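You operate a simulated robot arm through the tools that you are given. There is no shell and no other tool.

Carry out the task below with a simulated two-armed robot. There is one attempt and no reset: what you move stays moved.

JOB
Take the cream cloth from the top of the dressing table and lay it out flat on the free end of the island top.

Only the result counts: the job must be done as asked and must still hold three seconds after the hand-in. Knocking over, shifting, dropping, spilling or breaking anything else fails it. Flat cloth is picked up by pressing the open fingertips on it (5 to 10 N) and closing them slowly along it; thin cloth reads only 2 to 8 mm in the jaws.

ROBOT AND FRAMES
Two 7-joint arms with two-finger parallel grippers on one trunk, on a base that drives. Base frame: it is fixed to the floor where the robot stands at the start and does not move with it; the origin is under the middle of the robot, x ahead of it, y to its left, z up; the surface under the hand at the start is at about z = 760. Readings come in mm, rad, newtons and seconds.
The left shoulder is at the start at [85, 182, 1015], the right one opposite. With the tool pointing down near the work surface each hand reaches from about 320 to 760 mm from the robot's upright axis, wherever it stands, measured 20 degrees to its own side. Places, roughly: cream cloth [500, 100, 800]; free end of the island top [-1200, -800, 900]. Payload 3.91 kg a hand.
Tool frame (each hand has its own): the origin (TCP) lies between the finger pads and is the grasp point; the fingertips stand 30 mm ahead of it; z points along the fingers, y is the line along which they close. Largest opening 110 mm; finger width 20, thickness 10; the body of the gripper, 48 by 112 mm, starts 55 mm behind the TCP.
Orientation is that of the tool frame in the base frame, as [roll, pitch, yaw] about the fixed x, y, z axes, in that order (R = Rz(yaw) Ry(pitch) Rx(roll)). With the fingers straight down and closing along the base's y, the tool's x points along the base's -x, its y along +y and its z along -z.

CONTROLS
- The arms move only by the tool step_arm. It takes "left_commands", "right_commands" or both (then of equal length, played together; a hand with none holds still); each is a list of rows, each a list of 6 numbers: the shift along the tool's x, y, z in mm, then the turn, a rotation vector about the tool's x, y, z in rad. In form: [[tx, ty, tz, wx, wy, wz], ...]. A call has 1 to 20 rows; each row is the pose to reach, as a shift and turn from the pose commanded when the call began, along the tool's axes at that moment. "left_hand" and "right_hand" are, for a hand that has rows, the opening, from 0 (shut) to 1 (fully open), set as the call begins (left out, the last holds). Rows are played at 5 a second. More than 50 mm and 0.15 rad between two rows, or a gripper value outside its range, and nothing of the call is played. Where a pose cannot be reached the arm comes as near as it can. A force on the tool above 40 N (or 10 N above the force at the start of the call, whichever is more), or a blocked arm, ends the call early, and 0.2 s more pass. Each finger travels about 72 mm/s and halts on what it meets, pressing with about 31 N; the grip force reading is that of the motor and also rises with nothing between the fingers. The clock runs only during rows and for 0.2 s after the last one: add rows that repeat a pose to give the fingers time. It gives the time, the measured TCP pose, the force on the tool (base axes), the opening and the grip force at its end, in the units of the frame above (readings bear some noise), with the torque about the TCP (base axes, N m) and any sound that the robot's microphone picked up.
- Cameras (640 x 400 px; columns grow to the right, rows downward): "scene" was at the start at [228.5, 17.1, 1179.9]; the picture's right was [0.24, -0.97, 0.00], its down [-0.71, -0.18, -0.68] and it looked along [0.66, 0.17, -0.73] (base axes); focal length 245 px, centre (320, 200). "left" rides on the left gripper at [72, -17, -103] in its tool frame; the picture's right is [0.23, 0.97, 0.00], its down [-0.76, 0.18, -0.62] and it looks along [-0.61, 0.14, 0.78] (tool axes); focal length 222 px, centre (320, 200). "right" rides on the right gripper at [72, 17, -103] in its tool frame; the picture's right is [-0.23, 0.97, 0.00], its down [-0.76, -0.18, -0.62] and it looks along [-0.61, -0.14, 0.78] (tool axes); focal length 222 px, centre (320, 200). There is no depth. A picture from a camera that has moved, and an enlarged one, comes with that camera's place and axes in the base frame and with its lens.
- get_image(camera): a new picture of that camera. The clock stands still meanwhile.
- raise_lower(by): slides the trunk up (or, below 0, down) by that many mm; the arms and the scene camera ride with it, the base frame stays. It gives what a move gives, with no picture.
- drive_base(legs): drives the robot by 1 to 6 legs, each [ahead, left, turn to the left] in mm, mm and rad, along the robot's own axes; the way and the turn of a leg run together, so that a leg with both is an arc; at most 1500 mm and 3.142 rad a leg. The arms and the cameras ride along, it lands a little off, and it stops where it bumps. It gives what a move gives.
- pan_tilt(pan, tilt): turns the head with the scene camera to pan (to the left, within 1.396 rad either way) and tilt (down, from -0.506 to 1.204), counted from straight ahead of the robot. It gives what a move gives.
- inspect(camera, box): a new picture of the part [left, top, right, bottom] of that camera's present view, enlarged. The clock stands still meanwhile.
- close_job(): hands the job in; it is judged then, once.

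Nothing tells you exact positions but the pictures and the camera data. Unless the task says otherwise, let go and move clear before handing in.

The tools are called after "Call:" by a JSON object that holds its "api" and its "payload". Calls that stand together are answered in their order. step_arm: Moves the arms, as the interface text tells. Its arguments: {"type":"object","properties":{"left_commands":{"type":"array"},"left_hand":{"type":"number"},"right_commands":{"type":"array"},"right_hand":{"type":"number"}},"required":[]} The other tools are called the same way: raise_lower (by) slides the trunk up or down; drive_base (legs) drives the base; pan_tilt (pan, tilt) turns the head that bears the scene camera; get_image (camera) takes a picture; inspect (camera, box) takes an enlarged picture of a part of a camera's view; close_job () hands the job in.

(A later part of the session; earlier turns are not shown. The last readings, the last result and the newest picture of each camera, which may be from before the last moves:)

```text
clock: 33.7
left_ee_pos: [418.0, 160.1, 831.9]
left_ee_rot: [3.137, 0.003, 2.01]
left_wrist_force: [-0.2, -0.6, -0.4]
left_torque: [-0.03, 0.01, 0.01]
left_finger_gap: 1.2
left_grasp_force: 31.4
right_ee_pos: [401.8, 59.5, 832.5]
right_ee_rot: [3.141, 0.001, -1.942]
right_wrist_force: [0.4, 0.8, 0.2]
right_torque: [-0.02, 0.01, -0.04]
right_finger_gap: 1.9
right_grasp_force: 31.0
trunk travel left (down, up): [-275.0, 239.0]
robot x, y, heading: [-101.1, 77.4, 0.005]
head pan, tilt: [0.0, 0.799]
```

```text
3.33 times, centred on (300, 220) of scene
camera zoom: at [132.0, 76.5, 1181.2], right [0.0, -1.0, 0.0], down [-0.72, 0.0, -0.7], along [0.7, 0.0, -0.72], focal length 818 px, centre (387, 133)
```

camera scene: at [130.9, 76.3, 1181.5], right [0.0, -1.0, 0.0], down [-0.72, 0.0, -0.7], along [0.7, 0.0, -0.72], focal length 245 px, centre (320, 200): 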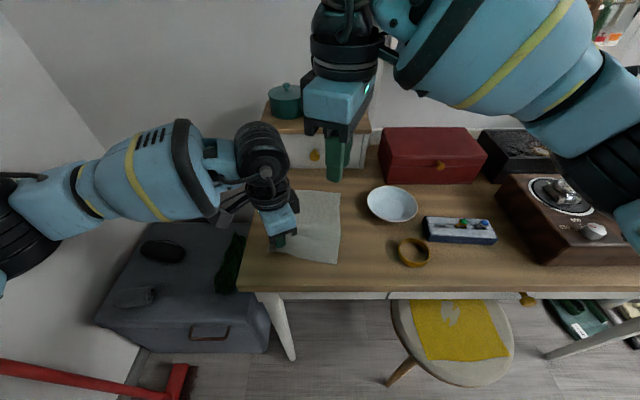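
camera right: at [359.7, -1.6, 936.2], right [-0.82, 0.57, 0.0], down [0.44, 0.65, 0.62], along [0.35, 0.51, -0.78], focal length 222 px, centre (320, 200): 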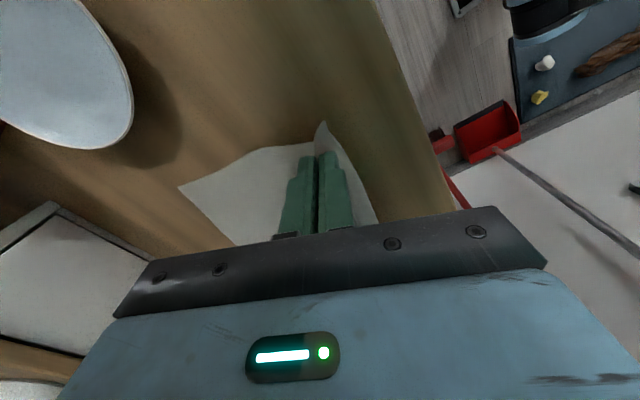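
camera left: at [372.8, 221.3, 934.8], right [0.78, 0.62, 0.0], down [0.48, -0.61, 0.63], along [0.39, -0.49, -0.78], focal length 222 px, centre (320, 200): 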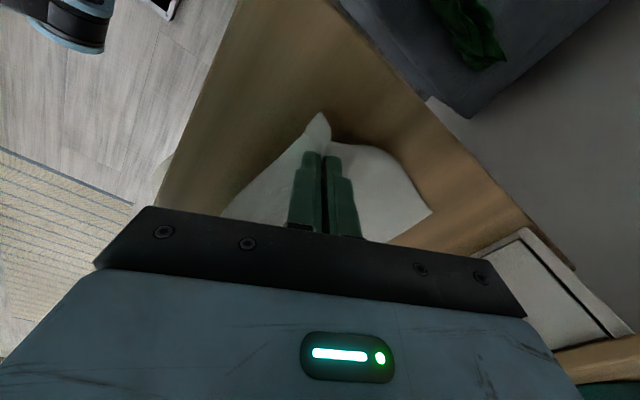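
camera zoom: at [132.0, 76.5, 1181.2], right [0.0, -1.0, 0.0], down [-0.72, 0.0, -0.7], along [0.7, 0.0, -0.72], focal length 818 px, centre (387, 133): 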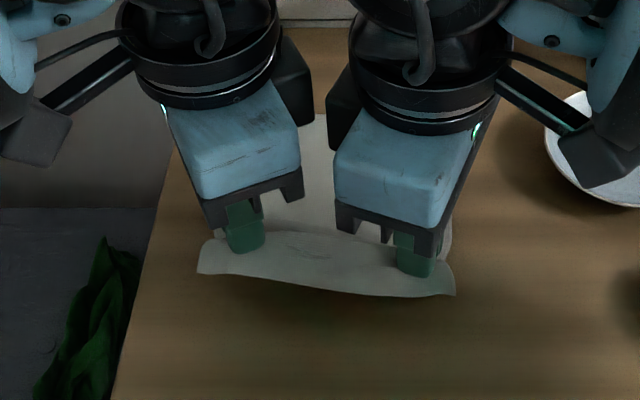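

Both corners are held and the near edge lifts cleanly. I'll lift straight up so the cloth hangs clear of the table.

Call:
{"api": "step_arm", "payload": {"left_commands": [[0, 0, -25, 0, 0, 0], [0, 0, -50, 0, 0, 0], [0, 0, -75, 0, 0, 0], [0, 0, -100, 0, 0, 0], [0, 0, -120, 0, 0, 0], [0, 0, -120, 0, 0, 0]], "right_commands": [[0, 0, -25, 0, 0, 0], [0, 0, -50, 0, 0, 0], [0, 0, -75, 0, 0, 0], [0, 0, -100, 0, 0, 0], [0, 0, -120, 0, 0, 0], [0, 0, -120, 0, 0, 0]]}}

Call:
{"api": "raise_lower", "payload": {"by": 120}}

Call:
{"api": "get_image", "payload": {"camera": "scene"}}

Call:
{"api": "get_image", "payload": {"camera": "right"}}

Call:
{"api": "get_image", "payload": {"camera": "left"}}

```text
clock: 35.1
left_ee_pos: [419.0, 161.0, 951.7]
left_ee_rot: [3.139, 0.003, 2.012]
left_wrist_force: [-0.9, -1.1, 0.3]
left_torque: [-0.02, 0.0, 0.0]
left_finger_gap: 1.6
left_grasp_force: 31.2
right_ee_pos: [402.7, 58.4, 950.0]
right_ee_rot: [-3.14, -0.002, -1.944]
right_wrist_force: [0.6, 0.5, 0.7]
right_torque: [0.02, 0.02, -0.04]
right_finger_gap: 1.9
right_grasp_force: 31.6
trunk travel left (down, up): [-275.0, 239.0]
robot x, y, heading: [-101.2, 78.3, 0.003]
head pan, tilt: [0.0, 0.799]
```

```text
clock: 36.6
left_ee_pos: [407.4, 162.0, 1112.9]
left_ee_rot: [3.05, 0.049, 2.015]
left_wrist_force: [-0.7, -1.1, -0.3]
left_torque: [-0.09, 0.01, -0.01]
left_finger_gap: 1.4
left_grasp_force: 31.6
right_ee_pos: [396.7, 60.3, 1095.0]
right_ee_rot: [-3.087, 0.021, -1.943]
right_wrist_force: [-0.3, 1.0, -0.5]
right_torque: [0.07, 0.03, -0.06]
right_finger_gap: 1.7
right_grasp_force: 31.1
trunk travel left (down, up): [-395.0, 119.0]
robot x, y, heading: [-102.1, 80.3, 0.001]
head pan, tilt: [0.0, 0.799]
```

```text
taken
camera scene: at [96.8, 76.6, 1305.1], right [0.0, -1.0, 0.0], down [-0.72, 0.0, -0.7], along [0.7, 0.0, -0.72], focal length 245 px, centre (320, 200)
```

scene: 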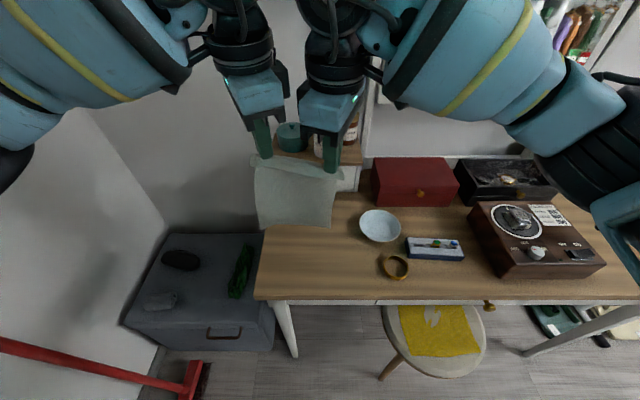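

```text
taken
camera right: at [348.7, -1.4, 1196.7], right [-0.82, 0.57, -0.05], down [0.41, 0.64, 0.65], along [0.4, 0.51, -0.76], focal length 222 px, centre (320, 200)
```

right: 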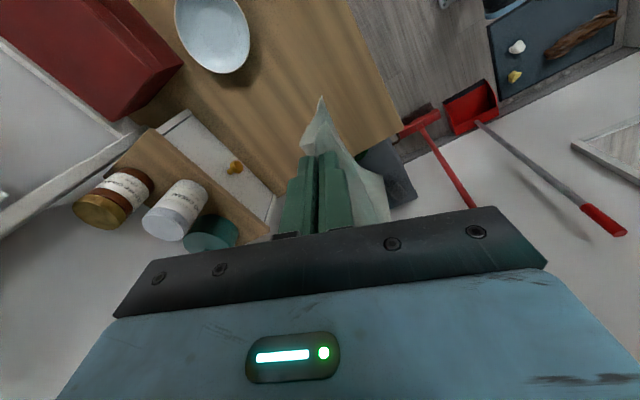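

```text
taken
camera left: at [351.7, 222.4, 1211.1], right [0.78, 0.63, 0.08], down [0.42, -0.61, 0.67], along [0.47, -0.49, -0.73], focal length 222 px, centre (320, 200)
```

left: 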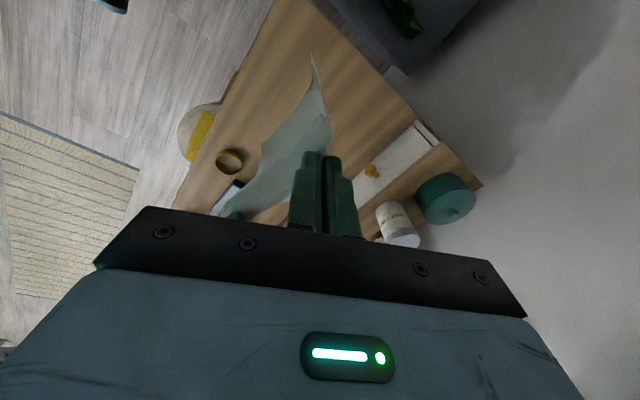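

The cloth hangs neatly between the hands, about 175 mm below the tips. Before driving, I'll look to both sides to find the way to the island.

Call:
{"api": "pan_tilt", "payload": {"pan": 1.39, "tilt": 0.5}}

Call:
{"api": "get_image", "payload": {"camera": "scene"}}

Call:
{"api": "pan_tilt", "payload": {"pan": -1.39, "tilt": 0.5}}

Call:
{"api": "get_image", "payload": {"camera": "scene"}}

```text
clock: 38.2
left_ee_pos: [406.7, 161.3, 1113.6]
left_ee_rot: [3.049, 0.048, 2.015]
left_wrist_force: [0.2, -1.1, -0.4]
left_torque: [-0.03, 0.03, -0.03]
left_finger_gap: 1.7
left_grasp_force: 31.0
right_ee_pos: [396.0, 60.0, 1095.9]
right_ee_rot: [-3.088, 0.021, -1.943]
right_wrist_force: [0.2, 2.1, -0.2]
right_torque: [0.06, 0.01, 0.0]
right_finger_gap: 1.8
right_grasp_force: 30.3
trunk travel left (down, up): [-395.0, 119.0]
robot x, y, heading: [-101.2, 80.3, 0.001]
head pan, tilt: [1.389, 0.499]
```

```text
taken
camera scene: at [32.3, 166.1, 1331.2], right [0.98, -0.18, 0.0], down [-0.09, -0.47, -0.88], along [0.16, 0.86, -0.48], focal length 245 px, centre (320, 200)
```

scene: 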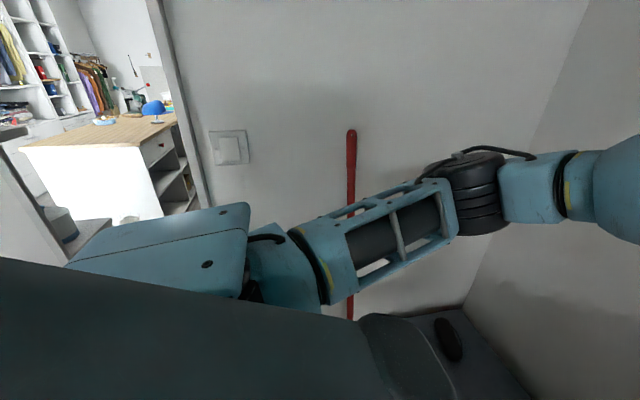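

```text
clock: 40.6
left_ee_pos: [407.2, 162.5, 1113.7]
left_ee_rot: [3.048, 0.049, 2.016]
left_wrist_force: [-1.0, -1.8, -0.8]
left_torque: [-0.1, 0.04, -0.01]
left_finger_gap: 1.5
left_grasp_force: 31.1
right_ee_pos: [396.8, 60.4, 1094.8]
right_ee_rot: [-3.088, 0.021, -1.943]
right_wrist_force: [-0.5, 1.1, 0.0]
right_torque: [0.06, -0.02, 0.0]
right_finger_gap: 1.7
right_grasp_force: 30.9
trunk travel left (down, up): [-395.0, 119.0]
robot x, y, heading: [-99.6, 76.9, 0.0]
head pan, tilt: [-1.389, 0.499]
```

```text
taken
camera scene: at [32.1, -12.9, 1331.2], right [-0.98, -0.18, 0.0], down [-0.09, 0.47, -0.88], along [0.16, -0.86, -0.48], focal length 245 px, centre (320, 200)
```

scene: 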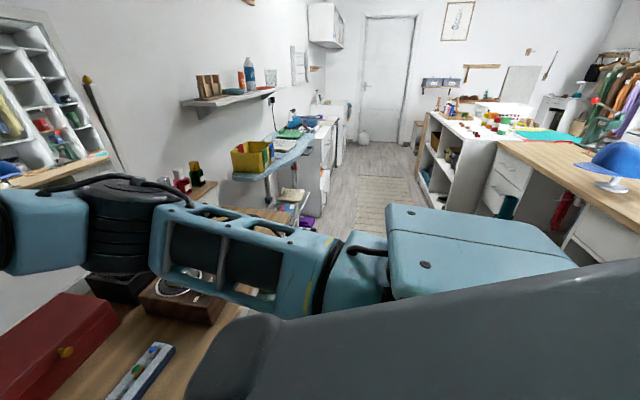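

The island's front edge is at about x −800, with a blue hat on a stand near (−1000, −1130), so the free end is beyond it at y > −1000. I'll back away from the table, raise the trunk so the cloth clears the island top, then turn right in the aisle.

Call:
{"api": "drive_base", "payload": {"legs": [[-130, 0, 0]]}}

Call:
{"api": "raise_lower", "payload": {"by": 60}}

Call:
{"api": "get_image", "payload": {"camera": "left"}}

```text
clock: 41.9
left_ee_pos: [280.9, 162.9, 1113.7]
left_ee_rot: [3.048, 0.05, 2.018]
left_wrist_force: [-0.1, -1.7, -1.2]
left_torque: [-0.07, 0.01, 0.0]
left_finger_gap: 1.4
left_grasp_force: 30.7
right_ee_pos: [271.3, 60.6, 1095.0]
right_ee_rot: [-3.088, 0.019, -1.94]
right_wrist_force: [-0.5, 2.3, 0.0]
right_torque: [0.09, -0.06, -0.03]
right_finger_gap: 1.8
right_grasp_force: 31.1
trunk travel left (down, up): [-395.0, 119.0]
robot x, y, heading: [-228.8, 78.4, 0.0]
head pan, tilt: [-1.389, 0.499]
```

```text
clock: 42.9
left_ee_pos: [261.4, 164.2, 1231.3]
left_ee_rot: [2.94, 0.101, 2.016]
left_wrist_force: [-0.4, -2.0, -0.9]
left_torque: [-0.1, 0.03, -0.03]
left_finger_gap: 1.6
left_grasp_force: 30.7
right_ee_pos: [252.9, 61.5, 1209.7]
right_ee_rot: [-2.981, 0.061, -1.941]
right_wrist_force: [-0.2, 2.6, 0.6]
right_torque: [0.11, -0.02, -0.04]
right_finger_gap: 1.8
right_grasp_force: 31.3
trunk travel left (down, up): [-455.0, 59.0]
robot x, y, heading: [-225.5, 79.9, -0.001]
head pan, tilt: [-1.389, 0.499]
```

```text
taken
camera left: at [194.0, 223.8, 1322.5], right [0.76, 0.63, 0.17], down [0.34, -0.6, 0.72], along [0.56, -0.49, -0.67], focal length 222 px, centre (320, 200)
```

left: 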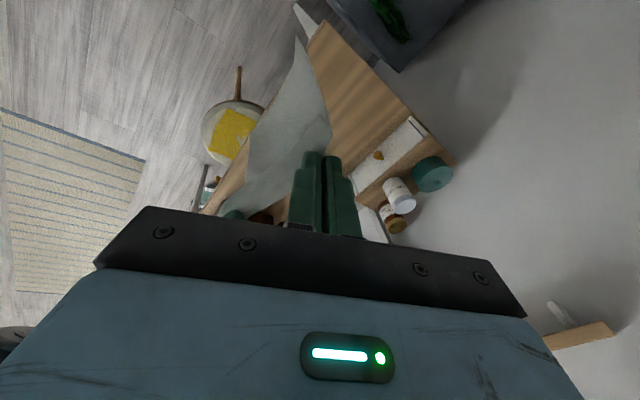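

The trunk lift also leans things back a little, but the cloth's lower edge should be at about z 1020 now, which is clear of the island. I'll turn right to face along the aisle and look again.

Call:
{"api": "drive_base", "payload": {"legs": [[0, 0, -0.8], [0, 0, -0.8]]}}

Call:
{"api": "pan_tilt", "payload": {"pan": -0.9, "tilt": 0.55}}

Call:
{"api": "get_image", "payload": {"camera": "scene"}}

```text
clock: 47.4
left_ee_pos: [-148.7, -408.9, 1233.6]
left_ee_rot: [2.94, 0.104, 0.43]
left_wrist_force: [-2.3, -0.6, 0.2]
left_torque: [0.0, 0.09, 0.05]
left_finger_gap: 1.1
left_grasp_force: 31.2
right_ee_pos: [-251.0, -399.0, 1210.0]
right_ee_rot: [-2.979, 0.063, 2.759]
right_wrist_force: [1.8, 0.1, 0.0]
right_torque: [0.04, -0.06, 0.08]
right_finger_gap: 1.9
right_grasp_force: 31.0
trunk travel left (down, up): [-455.0, 59.0]
robot x, y, heading: [-226.9, 79.5, -1.583]
head pan, tilt: [-1.389, 0.499]
```

```text
clock: 48.4
left_ee_pos: [-150.1, -408.3, 1233.0]
left_ee_rot: [2.94, 0.103, 0.429]
left_wrist_force: [-2.2, 0.1, 0.4]
left_torque: [-0.02, 0.09, 0.04]
left_finger_gap: 1.4
left_grasp_force: 31.5
right_ee_pos: [-251.1, -398.6, 1210.8]
right_ee_rot: [-2.977, 0.062, 2.757]
right_wrist_force: [1.6, 0.1, 0.9]
right_torque: [0.0, -0.04, 0.04]
right_finger_gap: 1.7
right_grasp_force: 31.2
trunk travel left (down, up): [-455.0, 59.0]
robot x, y, heading: [-224.4, 80.7, -1.583]
head pan, tilt: [-0.901, 0.55]
```

```text
taken
camera scene: at [-299.4, -58.0, 1399.1], right [-0.61, 0.79, 0.0], down [0.41, 0.32, -0.85], along [-0.68, -0.52, -0.52], focal length 245 px, centre (320, 200)
```

scene: 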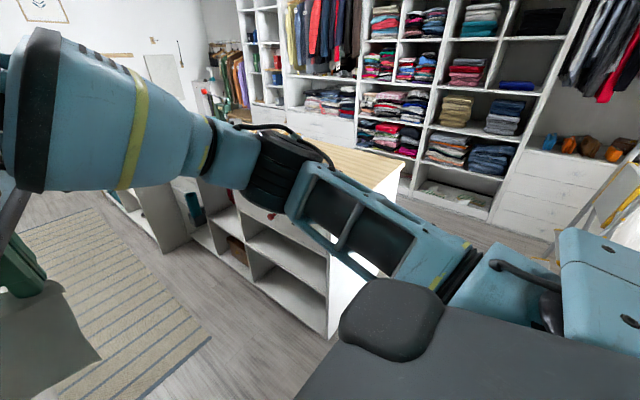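

The island end is clear: the end edge lies around y −450 to −490, the front edge at about x −870, and the back edge at about x −1510. I'll finish the turn to face −x beside the island and survey the top properly.

Call:
{"api": "drive_base", "payload": {"legs": [[0, 0, -0.78], [0, 0, -0.78]]}}

Call:
{"api": "pan_tilt", "payload": {"pan": 0.75, "tilt": 0.45}}

Call:
{"api": "get_image", "payload": {"camera": "scene"}}

Call:
{"api": "pan_tilt", "payload": {"pan": 1.3, "tilt": 0.45}}

Call:
{"api": "get_image", "payload": {"camera": "scene"}}

```text
clock: 52.8
left_ee_pos: [-713.0, -10.3, 1234.0]
left_ee_rot: [2.939, 0.102, -1.116]
left_wrist_force: [0.3, 2.0, -1.1]
left_torque: [0.05, 0.01, 0.03]
left_finger_gap: 1.0
left_grasp_force: 31.0
right_ee_pos: [-705.8, 91.3, 1209.6]
right_ee_rot: [-2.979, 0.062, 1.211]
right_wrist_force: [0.0, -1.6, -0.2]
right_torque: [-0.06, -0.02, 0.02]
right_finger_gap: 1.6
right_grasp_force: 30.6
trunk travel left (down, up): [-455.0, 59.0]
robot x, y, heading: [-224.3, 77.9, -3.128]
head pan, tilt: [-0.901, 0.55]
```

```text
clock: 54.5
left_ee_pos: [-711.8, -11.2, 1232.7]
left_ee_rot: [2.942, 0.104, -1.116]
left_wrist_force: [-0.3, 2.0, 0.3]
left_torque: [0.1, 0.01, 0.04]
left_finger_gap: 1.1
left_grasp_force: 30.3
right_ee_pos: [-704.7, 90.4, 1211.1]
right_ee_rot: [-2.978, 0.063, 1.211]
right_wrist_force: [0.3, -1.3, 0.9]
right_torque: [-0.04, 0.0, 0.08]
right_finger_gap: 1.7
right_grasp_force: 30.6
trunk travel left (down, up): [-455.0, 59.0]
robot x, y, heading: [-222.5, 80.3, -3.129]
head pan, tilt: [0.75, 0.45]
```

```text
taken
camera scene: at [-373.8, 12.3, 1408.1], right [-0.69, 0.72, 0.0], down [0.31, 0.3, -0.9], along [-0.65, -0.62, -0.44], focal length 245 px, centre (320, 200)
```

scene: 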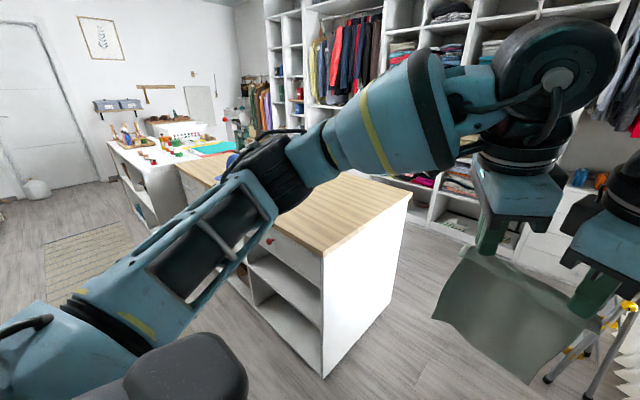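

```text
clock: 55.5
left_ee_pos: [-711.9, -11.7, 1233.8]
left_ee_rot: [2.943, 0.102, -1.117]
left_wrist_force: [-0.4, 1.4, 0.4]
left_torque: [0.04, -0.03, 0.05]
left_finger_gap: 1.2
left_grasp_force: 30.8
right_ee_pos: [-704.4, 91.8, 1210.9]
right_ee_rot: [-2.979, 0.064, 1.212]
right_wrist_force: [0.7, -1.8, 0.3]
right_torque: [-0.04, -0.02, 0.04]
right_finger_gap: 1.8
right_grasp_force: 31.6
trunk travel left (down, up): [-455.0, 59.0]
robot x, y, heading: [-227.0, 79.8, -3.126]
head pan, tilt: [1.3, 0.45]
```

```text
taken
camera scene: at [-330.9, -13.1, 1408.1], right [-0.97, 0.26, 0.0], down [0.11, 0.42, -0.9], along [-0.23, -0.87, -0.44], focal length 245 px, centre (320, 200)
```

scene: 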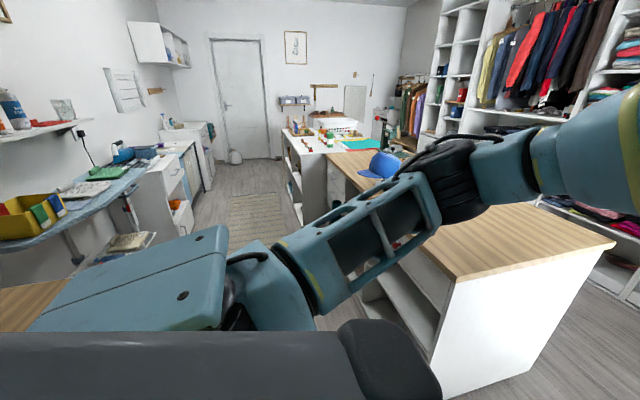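

The island end's front corner is at about (−840, −420) and its back corner at about (−1500, −430), with only the hat near (−1000, −1130). I'll strafe left until I'm in line with the free end, then move partly in and look again.

Call:
{"api": "drive_base", "payload": {"legs": [[0, 700, -0.015], [130, 0, 0]]}}

Call:
{"api": "pan_tilt", "payload": {"pan": 0.0, "tilt": 0.75}}

Call:
{"api": "get_image", "payload": {"camera": "scene"}}

Call:
{"api": "get_image", "payload": {"camera": "left"}}

Call:
{"api": "get_image", "payload": {"camera": "right"}}

```text
clock: 62.9
left_ee_pos: [-837.2, -699.9, 1233.4]
left_ee_rot: [2.94, 0.102, -1.125]
left_wrist_force: [-0.7, 1.1, -0.9]
left_torque: [0.06, -0.02, 0.06]
left_finger_gap: 1.0
left_grasp_force: 31.5
right_ee_pos: [-829.9, -598.6, 1212.2]
right_ee_rot: [-2.977, 0.066, 1.206]
right_wrist_force: [0.6, -1.2, 1.4]
right_torque: [-0.08, 0.03, 0.05]
right_finger_gap: 1.8
right_grasp_force: 31.1
trunk travel left (down, up): [-455.0, 59.0]
robot x, y, heading: [-350.8, -608.7, -3.135]
head pan, tilt: [1.3, 0.45]
```

```text
clock: 64.4
left_ee_pos: [-838.5, -700.8, 1233.3]
left_ee_rot: [2.939, 0.102, -1.127]
left_wrist_force: [0.1, 1.4, 0.0]
left_torque: [0.06, 0.01, 0.0]
left_finger_gap: 1.2
left_grasp_force: 30.9
right_ee_pos: [-830.0, -599.0, 1210.9]
right_ee_rot: [-2.98, 0.065, 1.207]
right_wrist_force: [0.2, -2.3, 0.2]
right_torque: [-0.02, 0.02, 0.04]
right_finger_gap: 1.8
right_grasp_force: 31.1
trunk travel left (down, up): [-455.0, 59.0]
robot x, y, heading: [-350.8, -613.4, -3.135]
head pan, tilt: [0.0, 0.75]
```

```text
taken
camera scene: at [-515.3, -617.5, 1381.7], right [-0.01, 1.0, 0.0], down [0.68, 0.0, -0.73], along [-0.73, 0.0, -0.68], focal length 245 px, centre (320, 200)
```

scene: 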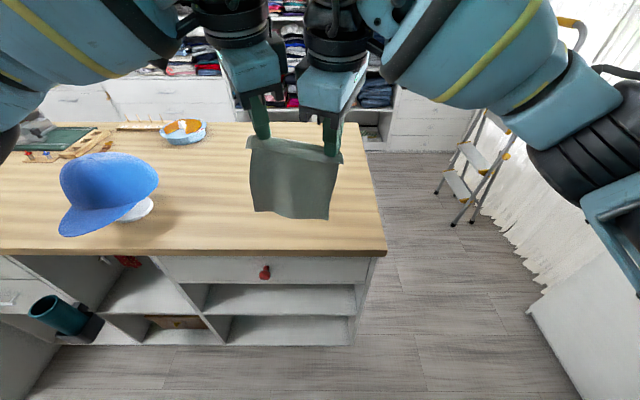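

```text
taken
camera left: at [-768.0, -756.7, 1323.7], right [-0.75, -0.63, 0.17], down [-0.34, 0.6, 0.72], along [-0.56, 0.48, -0.67], focal length 222 px, centre (320, 200)
```

left: 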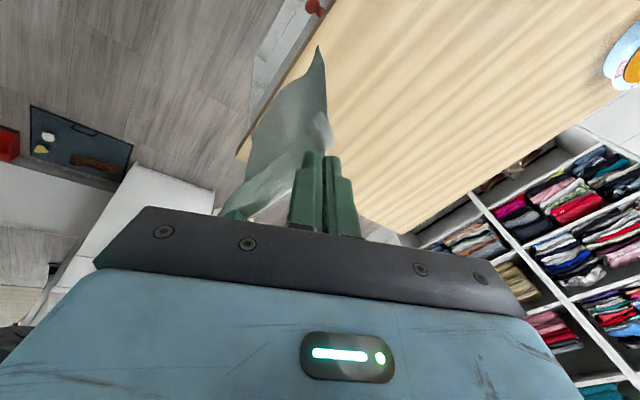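

```text
taken
camera right: at [-771.3, -537.5, 1307.2], right [0.81, -0.56, -0.14], down [-0.33, -0.65, 0.69], along [-0.48, -0.52, -0.71], focal length 222 px, centre (320, 200)
```

right: 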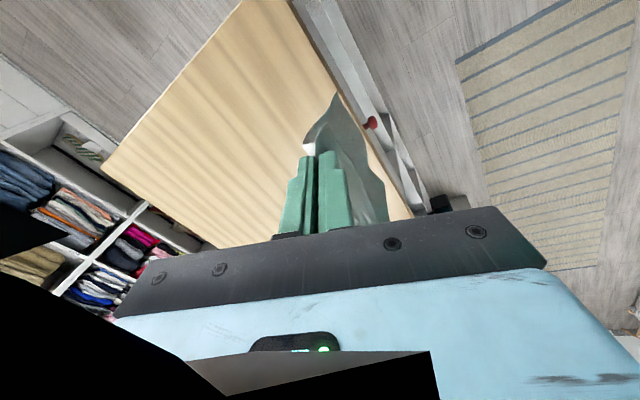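

From here the top is clear apart from the hat, but my left elbow hangs out sideways at hat height, so working from this side risks hitting it. I'll go around instead and work from the island's end, facing −y.

Call:
{"api": "drive_base", "payload": {"legs": [[-130, 0, 0], [0, -700, 0], [0, 0, 0.78], [0, 0, 0.785]]}}

Call:
{"api": "pan_tilt", "payload": {"pan": -1.1, "tilt": 0.6}}

Call:
{"api": "get_image", "payload": {"camera": "scene"}}

```text
clock: 76.0
left_ee_pos: [-135.7, -391.7, 1233.6]
left_ee_rot: [2.94, 0.102, 0.461]
left_wrist_force: [-0.7, 0.0, -0.3]
left_torque: [0.02, 0.03, -0.05]
left_finger_gap: 1.3
left_grasp_force: 30.8
right_ee_pos: [-238.2, -386.0, 1211.5]
right_ee_rot: [-2.98, 0.066, 2.79]
right_wrist_force: [2.2, 0.5, 0.3]
right_torque: [0.02, -0.04, -0.03]
right_finger_gap: 1.8
right_grasp_force: 31.1
trunk travel left (down, up): [-455.0, 59.0]
robot x, y, heading: [-231.6, 93.7, -1.549]
head pan, tilt: [0.0, 0.75]
```

```text
clock: 77.4
left_ee_pos: [-135.2, -392.8, 1233.0]
left_ee_rot: [2.939, 0.103, 0.459]
left_wrist_force: [-1.9, 0.6, -1.0]
left_torque: [-0.01, 0.04, -0.02]
left_finger_gap: 1.0
left_grasp_force: 31.1
right_ee_pos: [-237.6, -386.1, 1212.0]
right_ee_rot: [-2.979, 0.065, 2.788]
right_wrist_force: [2.3, 0.2, 0.1]
right_torque: [-0.03, -0.1, -0.05]
right_finger_gap: 1.7
right_grasp_force: 31.0
trunk travel left (down, up): [-455.0, 59.0]
robot x, y, heading: [-229.3, 93.7, -1.553]
head pan, tilt: [-1.1, 0.6]
```

```text
taken
camera scene: at [-305.7, -31.1, 1394.5], right [-0.47, 0.88, 0.0], down [0.5, 0.27, -0.83], along [-0.73, -0.39, -0.57], focal length 245 px, centre (320, 200)
```

scene: 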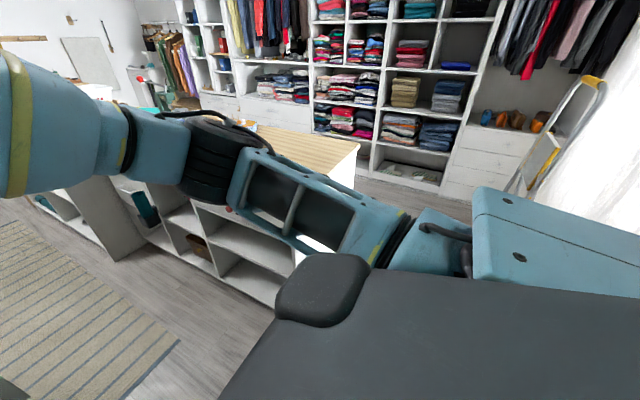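

Call:
{"api": "drive_base", "payload": {"legs": [[0, -450, -0.018]]}}

Call:
{"api": "get_image", "payload": {"camera": "scene"}}

Call:
{"api": "pan_tilt", "payload": {"pan": -0.4, "tilt": 0.75}}

Call:
{"api": "get_image", "payload": {"camera": "scene"}}

```text
clock: 81.9
left_ee_pos: [-601.5, -397.4, 1232.6]
left_ee_rot: [2.939, 0.102, 0.436]
left_wrist_force: [-1.9, 0.3, -1.4]
left_torque: [0.0, 0.09, -0.03]
left_finger_gap: 1.4
left_grasp_force: 30.4
right_ee_pos: [-703.0, -388.4, 1210.7]
right_ee_rot: [-2.98, 0.066, 2.767]
right_wrist_force: [0.9, -0.6, 0.3]
right_torque: [0.0, -0.08, 0.01]
right_finger_gap: 1.8
right_grasp_force: 31.2
trunk travel left (down, up): [-455.0, 59.0]
robot x, y, heading: [-684.1, 88.6, -1.572]
head pan, tilt: [-1.1, 0.6]
```

```text
taken
camera scene: at [-763.1, -32.6, 1394.5], right [-0.45, 0.89, 0.0], down [0.5, 0.25, -0.83], along [-0.74, -0.37, -0.56], focal length 245 px, centre (320, 200)
```

scene: 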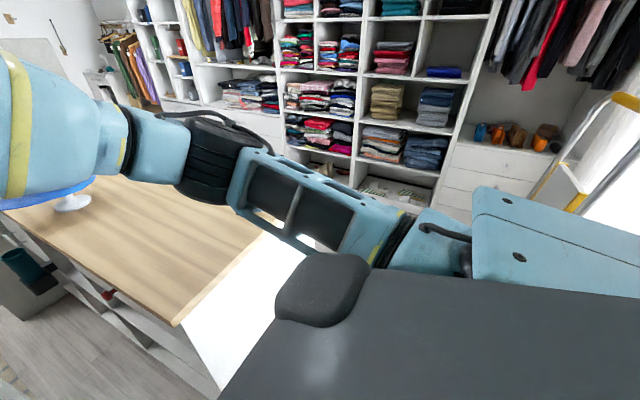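

```text
clock: 83.0
left_ee_pos: [-601.5, -398.9, 1233.5]
left_ee_rot: [2.94, 0.102, 0.439]
left_wrist_force: [-2.2, -0.2, 0.4]
left_torque: [0.02, 0.08, -0.01]
left_finger_gap: 1.3
left_grasp_force: 31.1
right_ee_pos: [-703.3, -388.7, 1211.5]
right_ee_rot: [-2.979, 0.063, 2.767]
right_wrist_force: [1.2, -0.7, -0.1]
right_torque: [0.01, -0.06, -0.02]
right_finger_gap: 1.4
right_grasp_force: 31.3
trunk travel left (down, up): [-455.0, 59.0]
robot x, y, heading: [-683.9, 91.5, -1.575]
head pan, tilt: [-0.4, 0.75]
```

```text
taken
camera scene: at [-716.8, -69.0, 1381.7], right [-0.92, 0.39, 0.0], down [0.27, 0.63, -0.73], along [-0.29, -0.67, -0.68], focal length 245 px, centre (320, 200)
```

scene: 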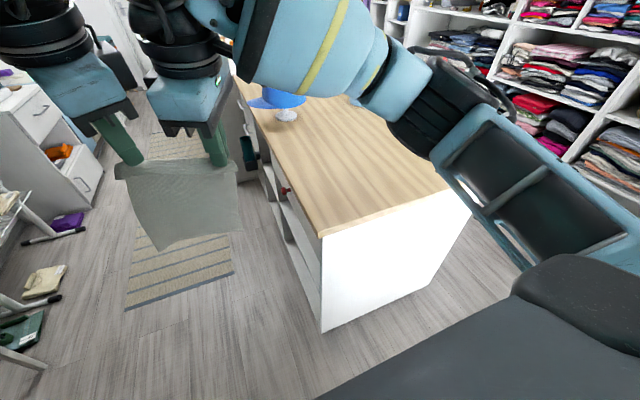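

I can see the island's end clearly now, with its front-end corner near (−890, −450). I'll strafe the rest of the way until I'm in front of the end.

Call:
{"api": "drive_base", "payload": {"legs": [[0, -515, 0.0]]}}

Call:
{"api": "pan_tilt", "payload": {"pan": 0.0, "tilt": 0.85}}

Call:
{"api": "get_image", "payload": {"camera": "scene"}}

```text
clock: 87.9
left_ee_pos: [-1114.7, -394.1, 1233.3]
left_ee_rot: [2.939, 0.104, 0.429]
left_wrist_force: [-2.3, 0.0, -0.4]
left_torque: [-0.01, 0.06, -0.03]
left_finger_gap: 1.2
left_grasp_force: 31.3
right_ee_pos: [-1216.4, -384.3, 1210.8]
right_ee_rot: [-2.979, 0.064, 2.759]
right_wrist_force: [2.0, -0.5, 1.8]
right_torque: [0.01, -0.04, -0.03]
right_finger_gap: 1.7
right_grasp_force: 30.9
trunk travel left (down, up): [-455.0, 59.0]
robot x, y, heading: [-1192.7, 94.8, -1.586]
head pan, tilt: [-0.4, 0.75]
```

```text
clock: 88.8
left_ee_pos: [-1114.9, -395.1, 1233.5]
left_ee_rot: [2.94, 0.102, 0.429]
left_wrist_force: [-0.8, -0.8, -0.1]
left_torque: [-0.02, 0.05, 0.0]
left_finger_gap: 1.1
left_grasp_force: 31.4
right_ee_pos: [-1215.7, -384.3, 1211.7]
right_ee_rot: [-2.98, 0.066, 2.759]
right_wrist_force: [1.4, 0.0, 0.5]
right_torque: [0.03, -0.02, 0.01]
right_finger_gap: 1.9
right_grasp_force: 31.0
trunk travel left (down, up): [-455.0, 59.0]
robot x, y, heading: [-1191.4, 94.7, -1.584]
head pan, tilt: [0.0, 0.85]
```

```text
taken
camera scene: at [-1194.5, -66.8, 1373.7], right [-1.0, 0.01, 0.0], down [0.01, 0.75, -0.66], along [-0.01, -0.66, -0.75], focal length 245 px, centre (320, 200)
```

scene: 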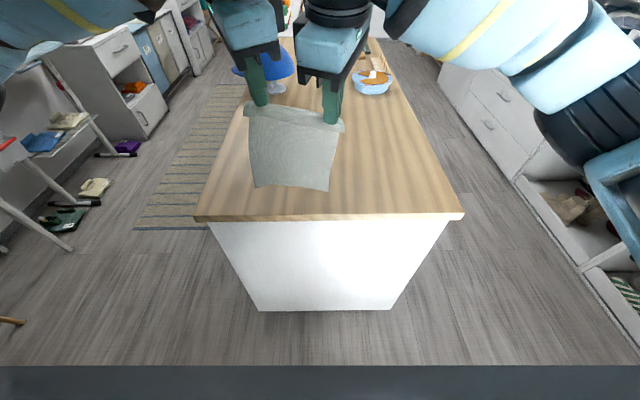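

I'm lined up with the island's free end: the top runs about x −880 to −1575, the end edge is near y −465, and the height looks like roughly 830–870. I'll drive forward so the cloth hangs over the top.

Call:
{"api": "drive_base", "payload": {"legs": [[100, 0, 0.013], [45, 0, 0]]}}

Call:
{"api": "get_image", "payload": {"camera": "scene"}}

```text
clock: 90.4
left_ee_pos: [-1107.9, -536.3, 1232.9]
left_ee_rot: [2.938, 0.104, 0.441]
left_wrist_force: [-2.2, 0.0, 0.2]
left_torque: [0.02, 0.04, -0.04]
left_finger_gap: 1.3
left_grasp_force: 31.0
right_ee_pos: [-1210.1, -526.8, 1213.6]
right_ee_rot: [-2.977, 0.065, 2.772]
right_wrist_force: [1.9, -0.1, 0.3]
right_torque: [-0.02, -0.02, 0.04]
right_finger_gap: 1.7
right_grasp_force: 31.8
trunk travel left (down, up): [-455.0, 59.0]
robot x, y, heading: [-1193.9, -51.4, -1.565]
head pan, tilt: [0.0, 0.85]
```

```text
taken
camera scene: at [-1192.9, -209.8, 1374.0], right [-1.0, 0.0, 0.0], down [0.0, 0.75, -0.66], along [0.0, -0.66, -0.75], focal length 245 px, centre (320, 200)
```

scene: 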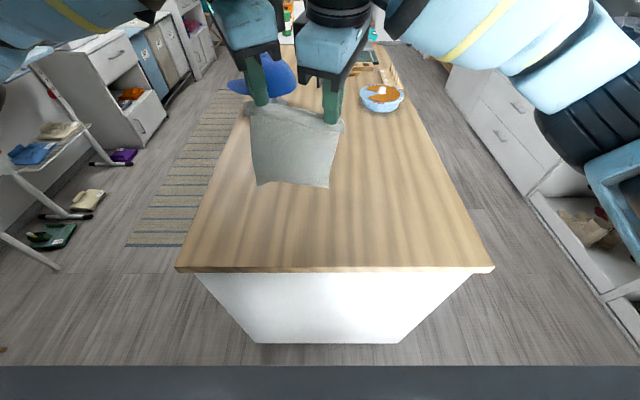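

Parallax from the two views puts the top at about z 863 and its end edge at y −457. I'll lower the trunk to its earlier setting, which leaves the cloth's lower edge just above the top.

Call:
{"api": "raise_lower", "payload": {"by": -50}}

Call:
{"api": "get_image", "payload": {"camera": "scene"}}

```text
clock: 91.4
left_ee_pos: [-1107.8, -536.5, 1184.0]
left_ee_rot: [2.938, 0.106, 0.441]
left_wrist_force: [-1.1, -0.4, -0.2]
left_torque: [-0.02, 0.03, 0.01]
left_finger_gap: 1.3
left_grasp_force: 31.7
right_ee_pos: [-1210.3, -528.2, 1162.1]
right_ee_rot: [-2.978, 0.066, 2.771]
right_wrist_force: [1.2, 0.9, 0.3]
right_torque: [-0.03, -0.06, -0.02]
right_finger_gap: 1.7
right_grasp_force: 30.9
trunk travel left (down, up): [-405.0, 109.0]
robot x, y, heading: [-1191.3, -51.9, -1.569]
head pan, tilt: [0.0, 0.85]
```

```text
taken
camera scene: at [-1192.9, -242.0, 1312.9], right [-1.0, 0.0, 0.0], down [0.0, 0.75, -0.66], along [0.0, -0.66, -0.75], focal length 245 px, centre (320, 200)
```

scene: 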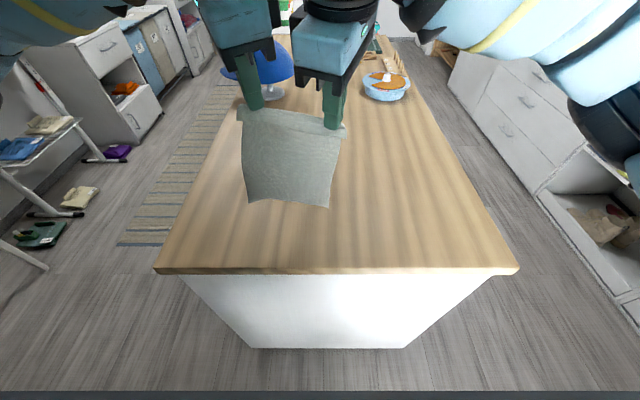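

The trunk came straight down with the hands' tilt unchanged. Now I'll turn both hands upright again.

Call:
{"api": "step_arm", "payload": {"left_commands": [[0, 0, 0, 0.102, 0.053, 0.005], [0, 0, 0, 0.204, 0.106, 0.011], [0, 0, 0, 0.204, 0.106, 0.011]], "right_commands": [[0, 0, 0, -0.082, 0.033, -0.002], [0, 0, 0, -0.164, 0.066, -0.005], [0, 0, 0, -0.164, 0.066, -0.005]]}}

```text
clock: 92.2
left_ee_pos: [-1108.9, -535.1, 1182.2]
left_ee_rot: [-3.14, -0.002, 0.445]
left_wrist_force: [-0.8, 0.6, 0.5]
left_torque: [-0.01, 0.03, -0.03]
left_finger_gap: 1.0
left_grasp_force: 30.9
left hand out of reach, approached as far as the arm can: row 2, 3
right_ee_pos: [-1210.4, -528.3, 1161.4]
right_ee_rot: [3.14, -0.001, 2.773]
right_wrist_force: [1.0, 0.0, 0.1]
right_torque: [0.01, -0.03, -0.03]
right_finger_gap: 1.7
right_grasp_force: 31.0
trunk travel left (down, up): [-405.0, 109.0]
robot x, y, heading: [-1190.9, -51.2, -1.569]
head pan, tilt: [0.0, 0.85]
```

Both hands are upright. Next I'll extend them forward together, level at z 1110, keeping their spacing.

Call:
{"api": "step_arm", "payload": {"left_commands": [[-11, 23, 12, 0, 0, 0], [-22, 47, 24, 0, 0, 0], [-33, 70, 36, 0, 0, 0], [-44, 93, 48, 0, 0, 0], [-56, 117, 60, 0, 0, 0], [-66.7, 139.9, 72, 0, 0, 0], [-66.7, 139.9, 72, 0, 0, 0]], "right_commands": [[-10, -25, 8.5, 0, 0, 0], [-19.5, -50, 17, 0, 0, 0], [-29, -75, 25.5, 0, 0, 0], [-39, -101, 34, 0, 0, 0], [-49, -126, 42.5, 0, 0, 0], [-58.4, -151.1, 51, 0, 0, 0], [-58.4, -151.1, 51, 0, 0, 0]]}}

Call:
{"api": "get_image", "payload": {"camera": "scene"}}

Call:
{"api": "get_image", "payload": {"camera": "left"}}

Call:
{"api": "get_image", "payload": {"camera": "right"}}

```text
clock: 93.8
left_ee_pos: [-1107.2, -555.3, 1124.2]
left_ee_rot: [-3.14, 0.003, 0.466]
left_wrist_force: [-10.1, 0.4, -0.5]
left_torque: [0.01, 0.28, 0.04]
left_finger_gap: 1.0
left_grasp_force: 31.1
left hand out of reach, approached as far as the arm can: row 1, 2, 3, 4, 5, 6, 7
right_ee_pos: [-1216.3, -545.8, 1118.2]
right_ee_rot: [3.133, 0.002, 2.751]
right_wrist_force: [8.7, -0.9, 0.8]
right_torque: [0.02, -0.31, -0.01]
right_finger_gap: 1.7
right_grasp_force: 31.1
right hand out of reach, approached as far as the arm can: row 1, 2, 3, 4, 5, 6, 7
trunk travel left (down, up): [-405.0, 109.0]
robot x, y, heading: [-1193.3, -49.0, -1.568]
head pan, tilt: [0.0, 0.85]
```

```text
taken
camera scene: at [-1193.0, -245.9, 1312.1], right [-1.0, 0.0, 0.0], down [0.0, 0.75, -0.66], along [0.0, -0.66, -0.75], focal length 245 px, centre (320, 200)
```

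scene: 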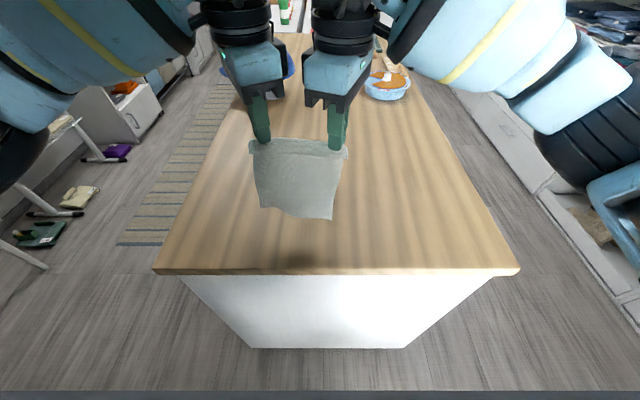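

```text
taken
camera left: at [-1048.4, -505.0, 1228.0], right [0.64, -0.77, 0.0], down [-0.6, -0.5, 0.62], along [-0.48, -0.4, -0.78], focal length 222 px, centre (320, 200)
```

left: 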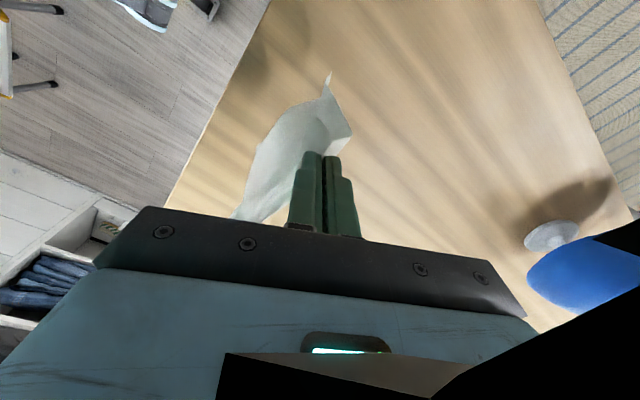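

```text
taken
camera right: at [-1278.3, -503.9, 1222.9], right [0.58, 0.81, 0.01], down [0.63, -0.46, 0.62], along [0.51, -0.36, -0.78], focal length 222 px, centre (320, 200)
```

right: 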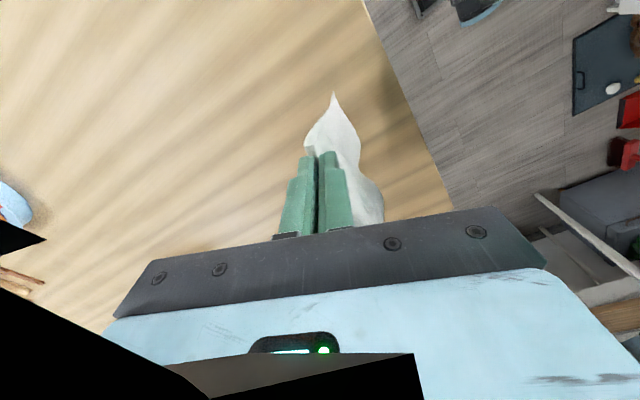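

Both arms are at their wrist-turn limit, so they can't extend further this way, and the cloth is now pulled taut (about 9 N between the hands). I'll first ease the hands back together a little and look down to see how much room the base has.

Call:
{"api": "step_arm", "payload": {"left_commands": [[-3, -1.5, 0, 0, 0, 0], [-3, -1.5, 0, 0, 0, 0]], "right_commands": [[-3.3, 1.3, 0, 0, 0, 0], [-3.3, 1.3, 0, 0, 0, 0]]}}

Call:
{"api": "pan_tilt", "payload": {"pan": 0.0, "tilt": 1.2}}

Call:
{"api": "get_image", "payload": {"camera": "scene"}}

```text
clock: 94.4
left_ee_pos: [-1111.3, -545.9, 1125.0]
left_ee_rot: [-3.14, -0.002, 0.444]
left_wrist_force: [-16.5, -0.5, -1.4]
left_torque: [-0.01, 0.51, 0.09]
left_finger_gap: 1.2
left_grasp_force: 31.2
left hand out of reach, approached as far as the arm can: row 1, 2
right_ee_pos: [-1223.8, -538.1, 1116.6]
right_ee_rot: [3.141, 0.002, 2.771]
right_wrist_force: [14.6, 0.4, 0.6]
right_torque: [-0.02, -0.5, 0.03]
right_finger_gap: 1.6
right_grasp_force: 31.7
right hand out of reach, approached as far as the arm can: row 1, 2
trunk travel left (down, up): [-405.0, 109.0]
robot x, y, heading: [-1195.1, -49.1, -1.57]
head pan, tilt: [0.0, 0.85]
```

```text
clock: 95.2
left_ee_pos: [-1111.0, -546.2, 1127.2]
left_ee_rot: [-3.139, 0.001, 0.444]
left_wrist_force: [-18.6, 0.2, -1.9]
left_torque: [-0.01, 0.63, 0.1]
left_finger_gap: 1.2
left_grasp_force: 31.4
right_ee_pos: [-1223.3, -539.5, 1114.8]
right_ee_rot: [3.141, 0.002, 2.768]
right_wrist_force: [19.3, -0.8, 1.7]
right_torque: [0.0, -0.59, 0.03]
right_finger_gap: 1.7
right_grasp_force: 31.2
trunk travel left (down, up): [-405.0, 109.0]
robot x, y, heading: [-1195.2, -50.2, -1.575]
head pan, tilt: [0.0, 1.201]
```

```text
taken
camera scene: at [-1192.9, -220.6, 1289.0], right [-1.0, 0.0, 0.0], down [0.0, 0.93, -0.36], along [0.0, -0.36, -0.93], focal length 245 px, centre (320, 200)
```

scene: 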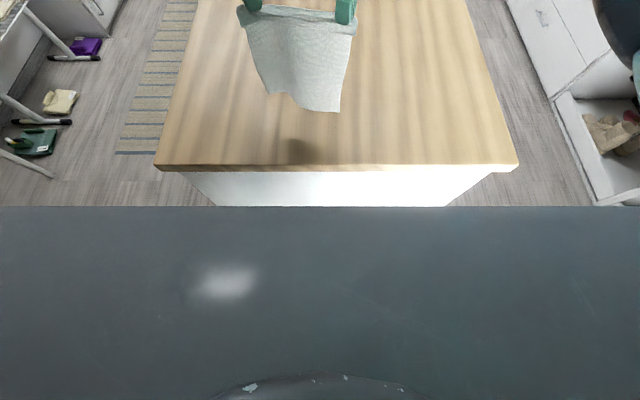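

The spacing crept up to 112 mm and tension is building because the arms are at their limits. I'll pull both hands back into comfortable reach and restore the roughly 100 mm spacing.

Call:
{"api": "step_arm", "payload": {"left_commands": [[2, -10, 0, 0, 0, 0], [6, -19, 0, 0, 0, 0], [10.2, -28.4, 0, 0, 0, 0], [10.2, -28.4, 0, 0, 0, 0]], "right_commands": [[-3, 10, 0, 0, 0, 0], [-2, 18, 0, 0, 0, 0], [-1.5, 25.2, 0, 0, 0, 0], [-1.5, 25.2, 0, 0, 0, 0]]}}

Call:
{"api": "get_image", "payload": {"camera": "scene"}}

```text
clock: 96.2
left_ee_pos: [-1111.9, -516.6, 1127.4]
left_ee_rot: [-3.139, -0.004, 0.443]
left_wrist_force: [-1.2, -0.4, -0.4]
left_torque: [-0.02, 0.0, 0.01]
left_finger_gap: 1.3
left_grasp_force: 31.2
right_ee_pos: [-1213.7, -514.2, 1113.5]
right_ee_rot: [3.138, -0.005, 2.772]
right_wrist_force: [0.5, 0.1, -0.2]
right_torque: [0.01, -0.02, 0.02]
right_finger_gap: 1.8
right_grasp_force: 30.7
trunk travel left (down, up): [-405.0, 109.0]
robot x, y, heading: [-1194.5, -47.1, -1.57]
head pan, tilt: [0.0, 1.201]
```

```text
taken
camera scene: at [-1192.9, -220.7, 1289.0], right [-1.0, 0.0, 0.0], down [0.0, 0.93, -0.36], along [0.0, -0.36, -0.93], focal length 245 px, centre (320, 200)
```

scene: 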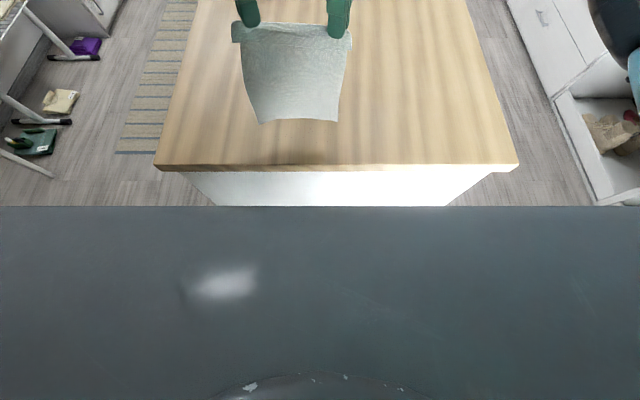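

Tension is gone and the spacing is back to 102 mm. To get more reach I'll lean the hands outward, which gives the gripper bodies room, and then take some of the wrist turn back off. The lean comes first.

Call:
{"api": "step_arm", "payload": {"left_commands": [[3.4, 1.6, 6, 0.053, -0.113, 0], [6.8, 3.2, 12, 0.107, -0.226, 0], [6.8, 3.2, 12, 0.107, -0.226, 0]], "right_commands": [[3.5, -1.4, 0, -0.045, -0.117, 0], [7.0, -2.7, 0, -0.09, -0.233, 0], [7.0, -2.7, 0, -0.09, -0.233, 0]]}}

Call:
{"api": "get_image", "payload": {"camera": "scene"}}

```text
clock: 97.0
left_ee_pos: [-1104.4, -516.4, 1116.1]
left_ee_rot: [-3.03, 0.226, 0.453]
left_wrist_force: [-0.1, 0.4, -0.5]
left_torque: [-0.08, -0.01, -0.04]
left_finger_gap: 1.0
left_grasp_force: 31.2
right_ee_pos: [-1219.9, -515.8, 1113.4]
right_ee_rot: [3.049, 0.232, 2.762]
right_wrist_force: [-0.7, -0.6, 0.9]
right_torque: [-0.02, 0.02, -0.01]
right_finger_gap: 1.8
right_grasp_force: 30.9
trunk travel left (down, up): [-405.0, 109.0]
robot x, y, heading: [-1192.7, -48.4, -1.57]
head pan, tilt: [0.0, 1.201]
```

```text
taken
camera scene: at [-1192.9, -220.4, 1289.0], right [-1.0, 0.0, 0.0], down [0.0, 0.93, -0.36], along [0.0, -0.36, -0.93], focal length 245 px, centre (320, 200)
```

scene: 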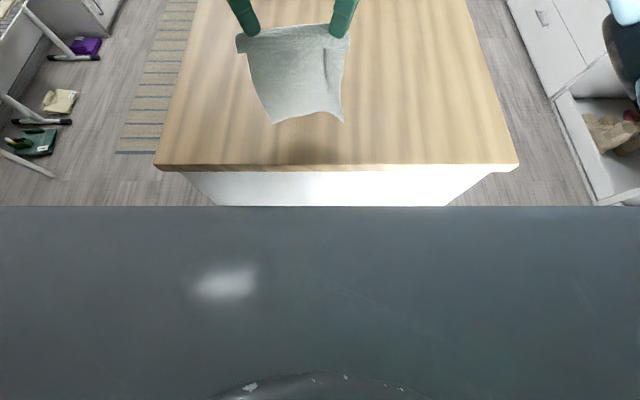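

Call:
{"api": "step_arm", "payload": {"left_commands": [[0, 0, 0, -0.026, -0.013, -0.113], [0, 0, 0, -0.052, -0.025, -0.226], [0, 0, 0, -0.078, -0.038, -0.339], [0, 0, 0, -0.078, -0.038, -0.339]], "right_commands": [[0, 0, 0, 0.027, -0.0105, 0.113], [0, 0, 0, 0.0535, -0.021, 0.226], [0, 0, 0, 0.0805, -0.0315, 0.339], [0, 0, 0, 0.0805, -0.0315, 0.339]]}}

Call:
{"api": "pan_tilt", "payload": {"pan": 0.0, "tilt": 0.8}}

Call:
{"api": "get_image", "payload": {"camera": "scene"}}

```text
clock: 98.0
left_ee_pos: [-1102.6, -517.6, 1115.1]
left_ee_rot: [-3.032, 0.224, 0.807]
left_wrist_force: [-0.2, -0.2, -0.3]
left_torque: [0.01, 0.04, -0.05]
left_finger_gap: 1.4
left_grasp_force: 31.9
right_ee_pos: [-1219.6, -514.5, 1114.1]
right_ee_rot: [3.05, 0.231, 2.41]
right_wrist_force: [0.3, -0.1, -0.2]
right_torque: [-0.03, 0.02, 0.02]
right_finger_gap: 1.7
right_grasp_force: 30.7
trunk travel left (down, up): [-405.0, 109.0]
robot x, y, heading: [-1189.3, -53.2, -1.573]
head pan, tilt: [0.0, 1.201]
```

```text
clock: 98.9
left_ee_pos: [-1103.3, -516.7, 1116.2]
left_ee_rot: [-3.031, 0.221, 0.804]
left_wrist_force: [-1.0, -1.5, -1.0]
left_torque: [-0.02, 0.0, -0.02]
left_finger_gap: 1.1
left_grasp_force: 30.2
right_ee_pos: [-1220.2, -514.2, 1114.0]
right_ee_rot: [3.052, 0.228, 2.411]
right_wrist_force: [0.7, 0.6, -0.1]
right_torque: [0.0, 0.01, 0.02]
right_finger_gap: 1.7
right_grasp_force: 31.0
trunk travel left (down, up): [-405.0, 109.0]
robot x, y, heading: [-1188.8, -50.9, -1.57]
head pan, tilt: [0.0, 0.799]
```

```text
taken
camera scene: at [-1192.9, -245.3, 1316.7], right [-1.0, 0.0, 0.0], down [0.0, 0.72, -0.7], along [0.0, -0.7, -0.72], focal length 245 px, centre (320, 200)
```

scene: 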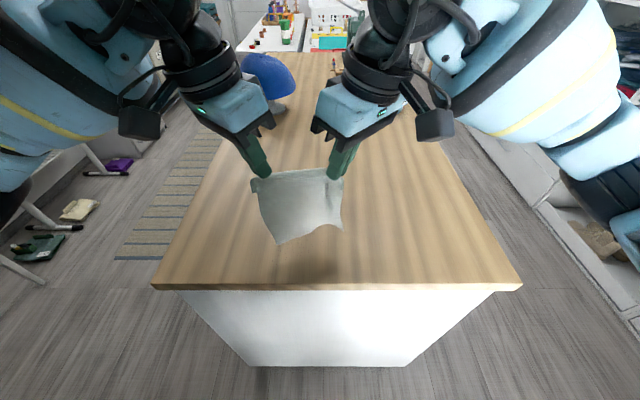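

The hands now have plenty of clearance and the cloth hangs cleanly. I'll drive forward 50 mm and test extending the hands 130 mm further over the top.

Call:
{"api": "drive_base", "payload": {"legs": [[50, 0, 0]]}}

Call:
{"api": "step_arm", "payload": {"left_commands": [[-23, 23, 2.6, 0, 0, 0], [-46, 46, 5.3, 0, 0, 0], [-69, 69, 8, 0, 0, 0], [-91.5, 91.7, 10.6, 0, 0, 0], [-91.5, 91.7, 10.6, 0, 0, 0]], "right_commands": [[-21, -24.5, 2.7, 0, 0, 0], [-42, -49, 5.4, 0, 0, 0], [-63.4, -73.6, 8.1, 0, 0, 0], [-84.5, -98.2, 10.9, 0, 0, 0], [-84.5, -98.2, 10.9, 0, 0, 0]]}}

Call:
{"api": "get_image", "payload": {"camera": "scene"}}

```text
clock: 99.8
left_ee_pos: [-1103.5, -566.4, 1115.1]
left_ee_rot: [-3.032, 0.222, 0.804]
left_wrist_force: [-0.8, -0.3, -0.9]
left_torque: [0.01, 0.05, -0.01]
left_finger_gap: 1.2
left_grasp_force: 31.3
right_ee_pos: [-1220.3, -565.0, 1114.4]
right_ee_rot: [3.05, 0.231, 2.411]
right_wrist_force: [1.0, 0.5, -0.5]
right_torque: [0.03, 0.01, 0.04]
right_finger_gap: 1.5
right_grasp_force: 31.0
trunk travel left (down, up): [-405.0, 109.0]
robot x, y, heading: [-1192.1, -102.6, -1.571]
head pan, tilt: [0.0, 0.799]
```

```text
clock: 101.0
left_ee_pos: [-1102.1, -695.1, 1116.8]
left_ee_rot: [-3.033, 0.223, 0.803]
left_wrist_force: [-2.1, 0.5, -0.8]
left_torque: [-0.02, 0.07, 0.02]
left_finger_gap: 1.0
left_grasp_force: 31.2
right_ee_pos: [-1220.1, -692.6, 1113.5]
right_ee_rot: [3.049, 0.232, 2.412]
right_wrist_force: [1.5, -0.4, -1.0]
right_torque: [0.0, -0.07, 0.03]
right_finger_gap: 1.9
right_grasp_force: 31.1
trunk travel left (down, up): [-405.0, 109.0]
robot x, y, heading: [-1191.6, -95.1, -1.572]
head pan, tilt: [0.0, 0.799]
```

```text
taken
camera scene: at [-1192.9, -293.9, 1316.8], right [-1.0, 0.0, 0.0], down [0.0, 0.72, -0.7], along [0.0, -0.7, -0.72], focal length 245 px, centre (320, 200)
```

scene: 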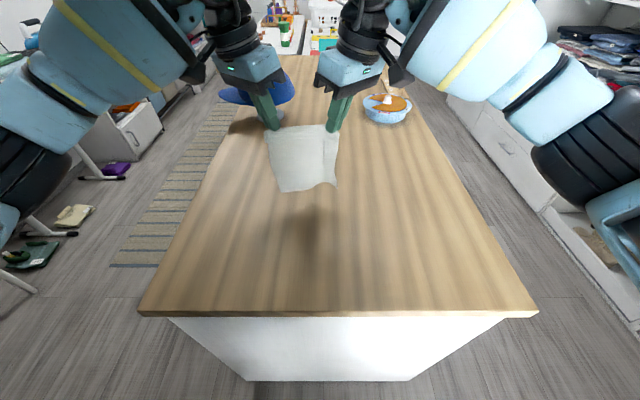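

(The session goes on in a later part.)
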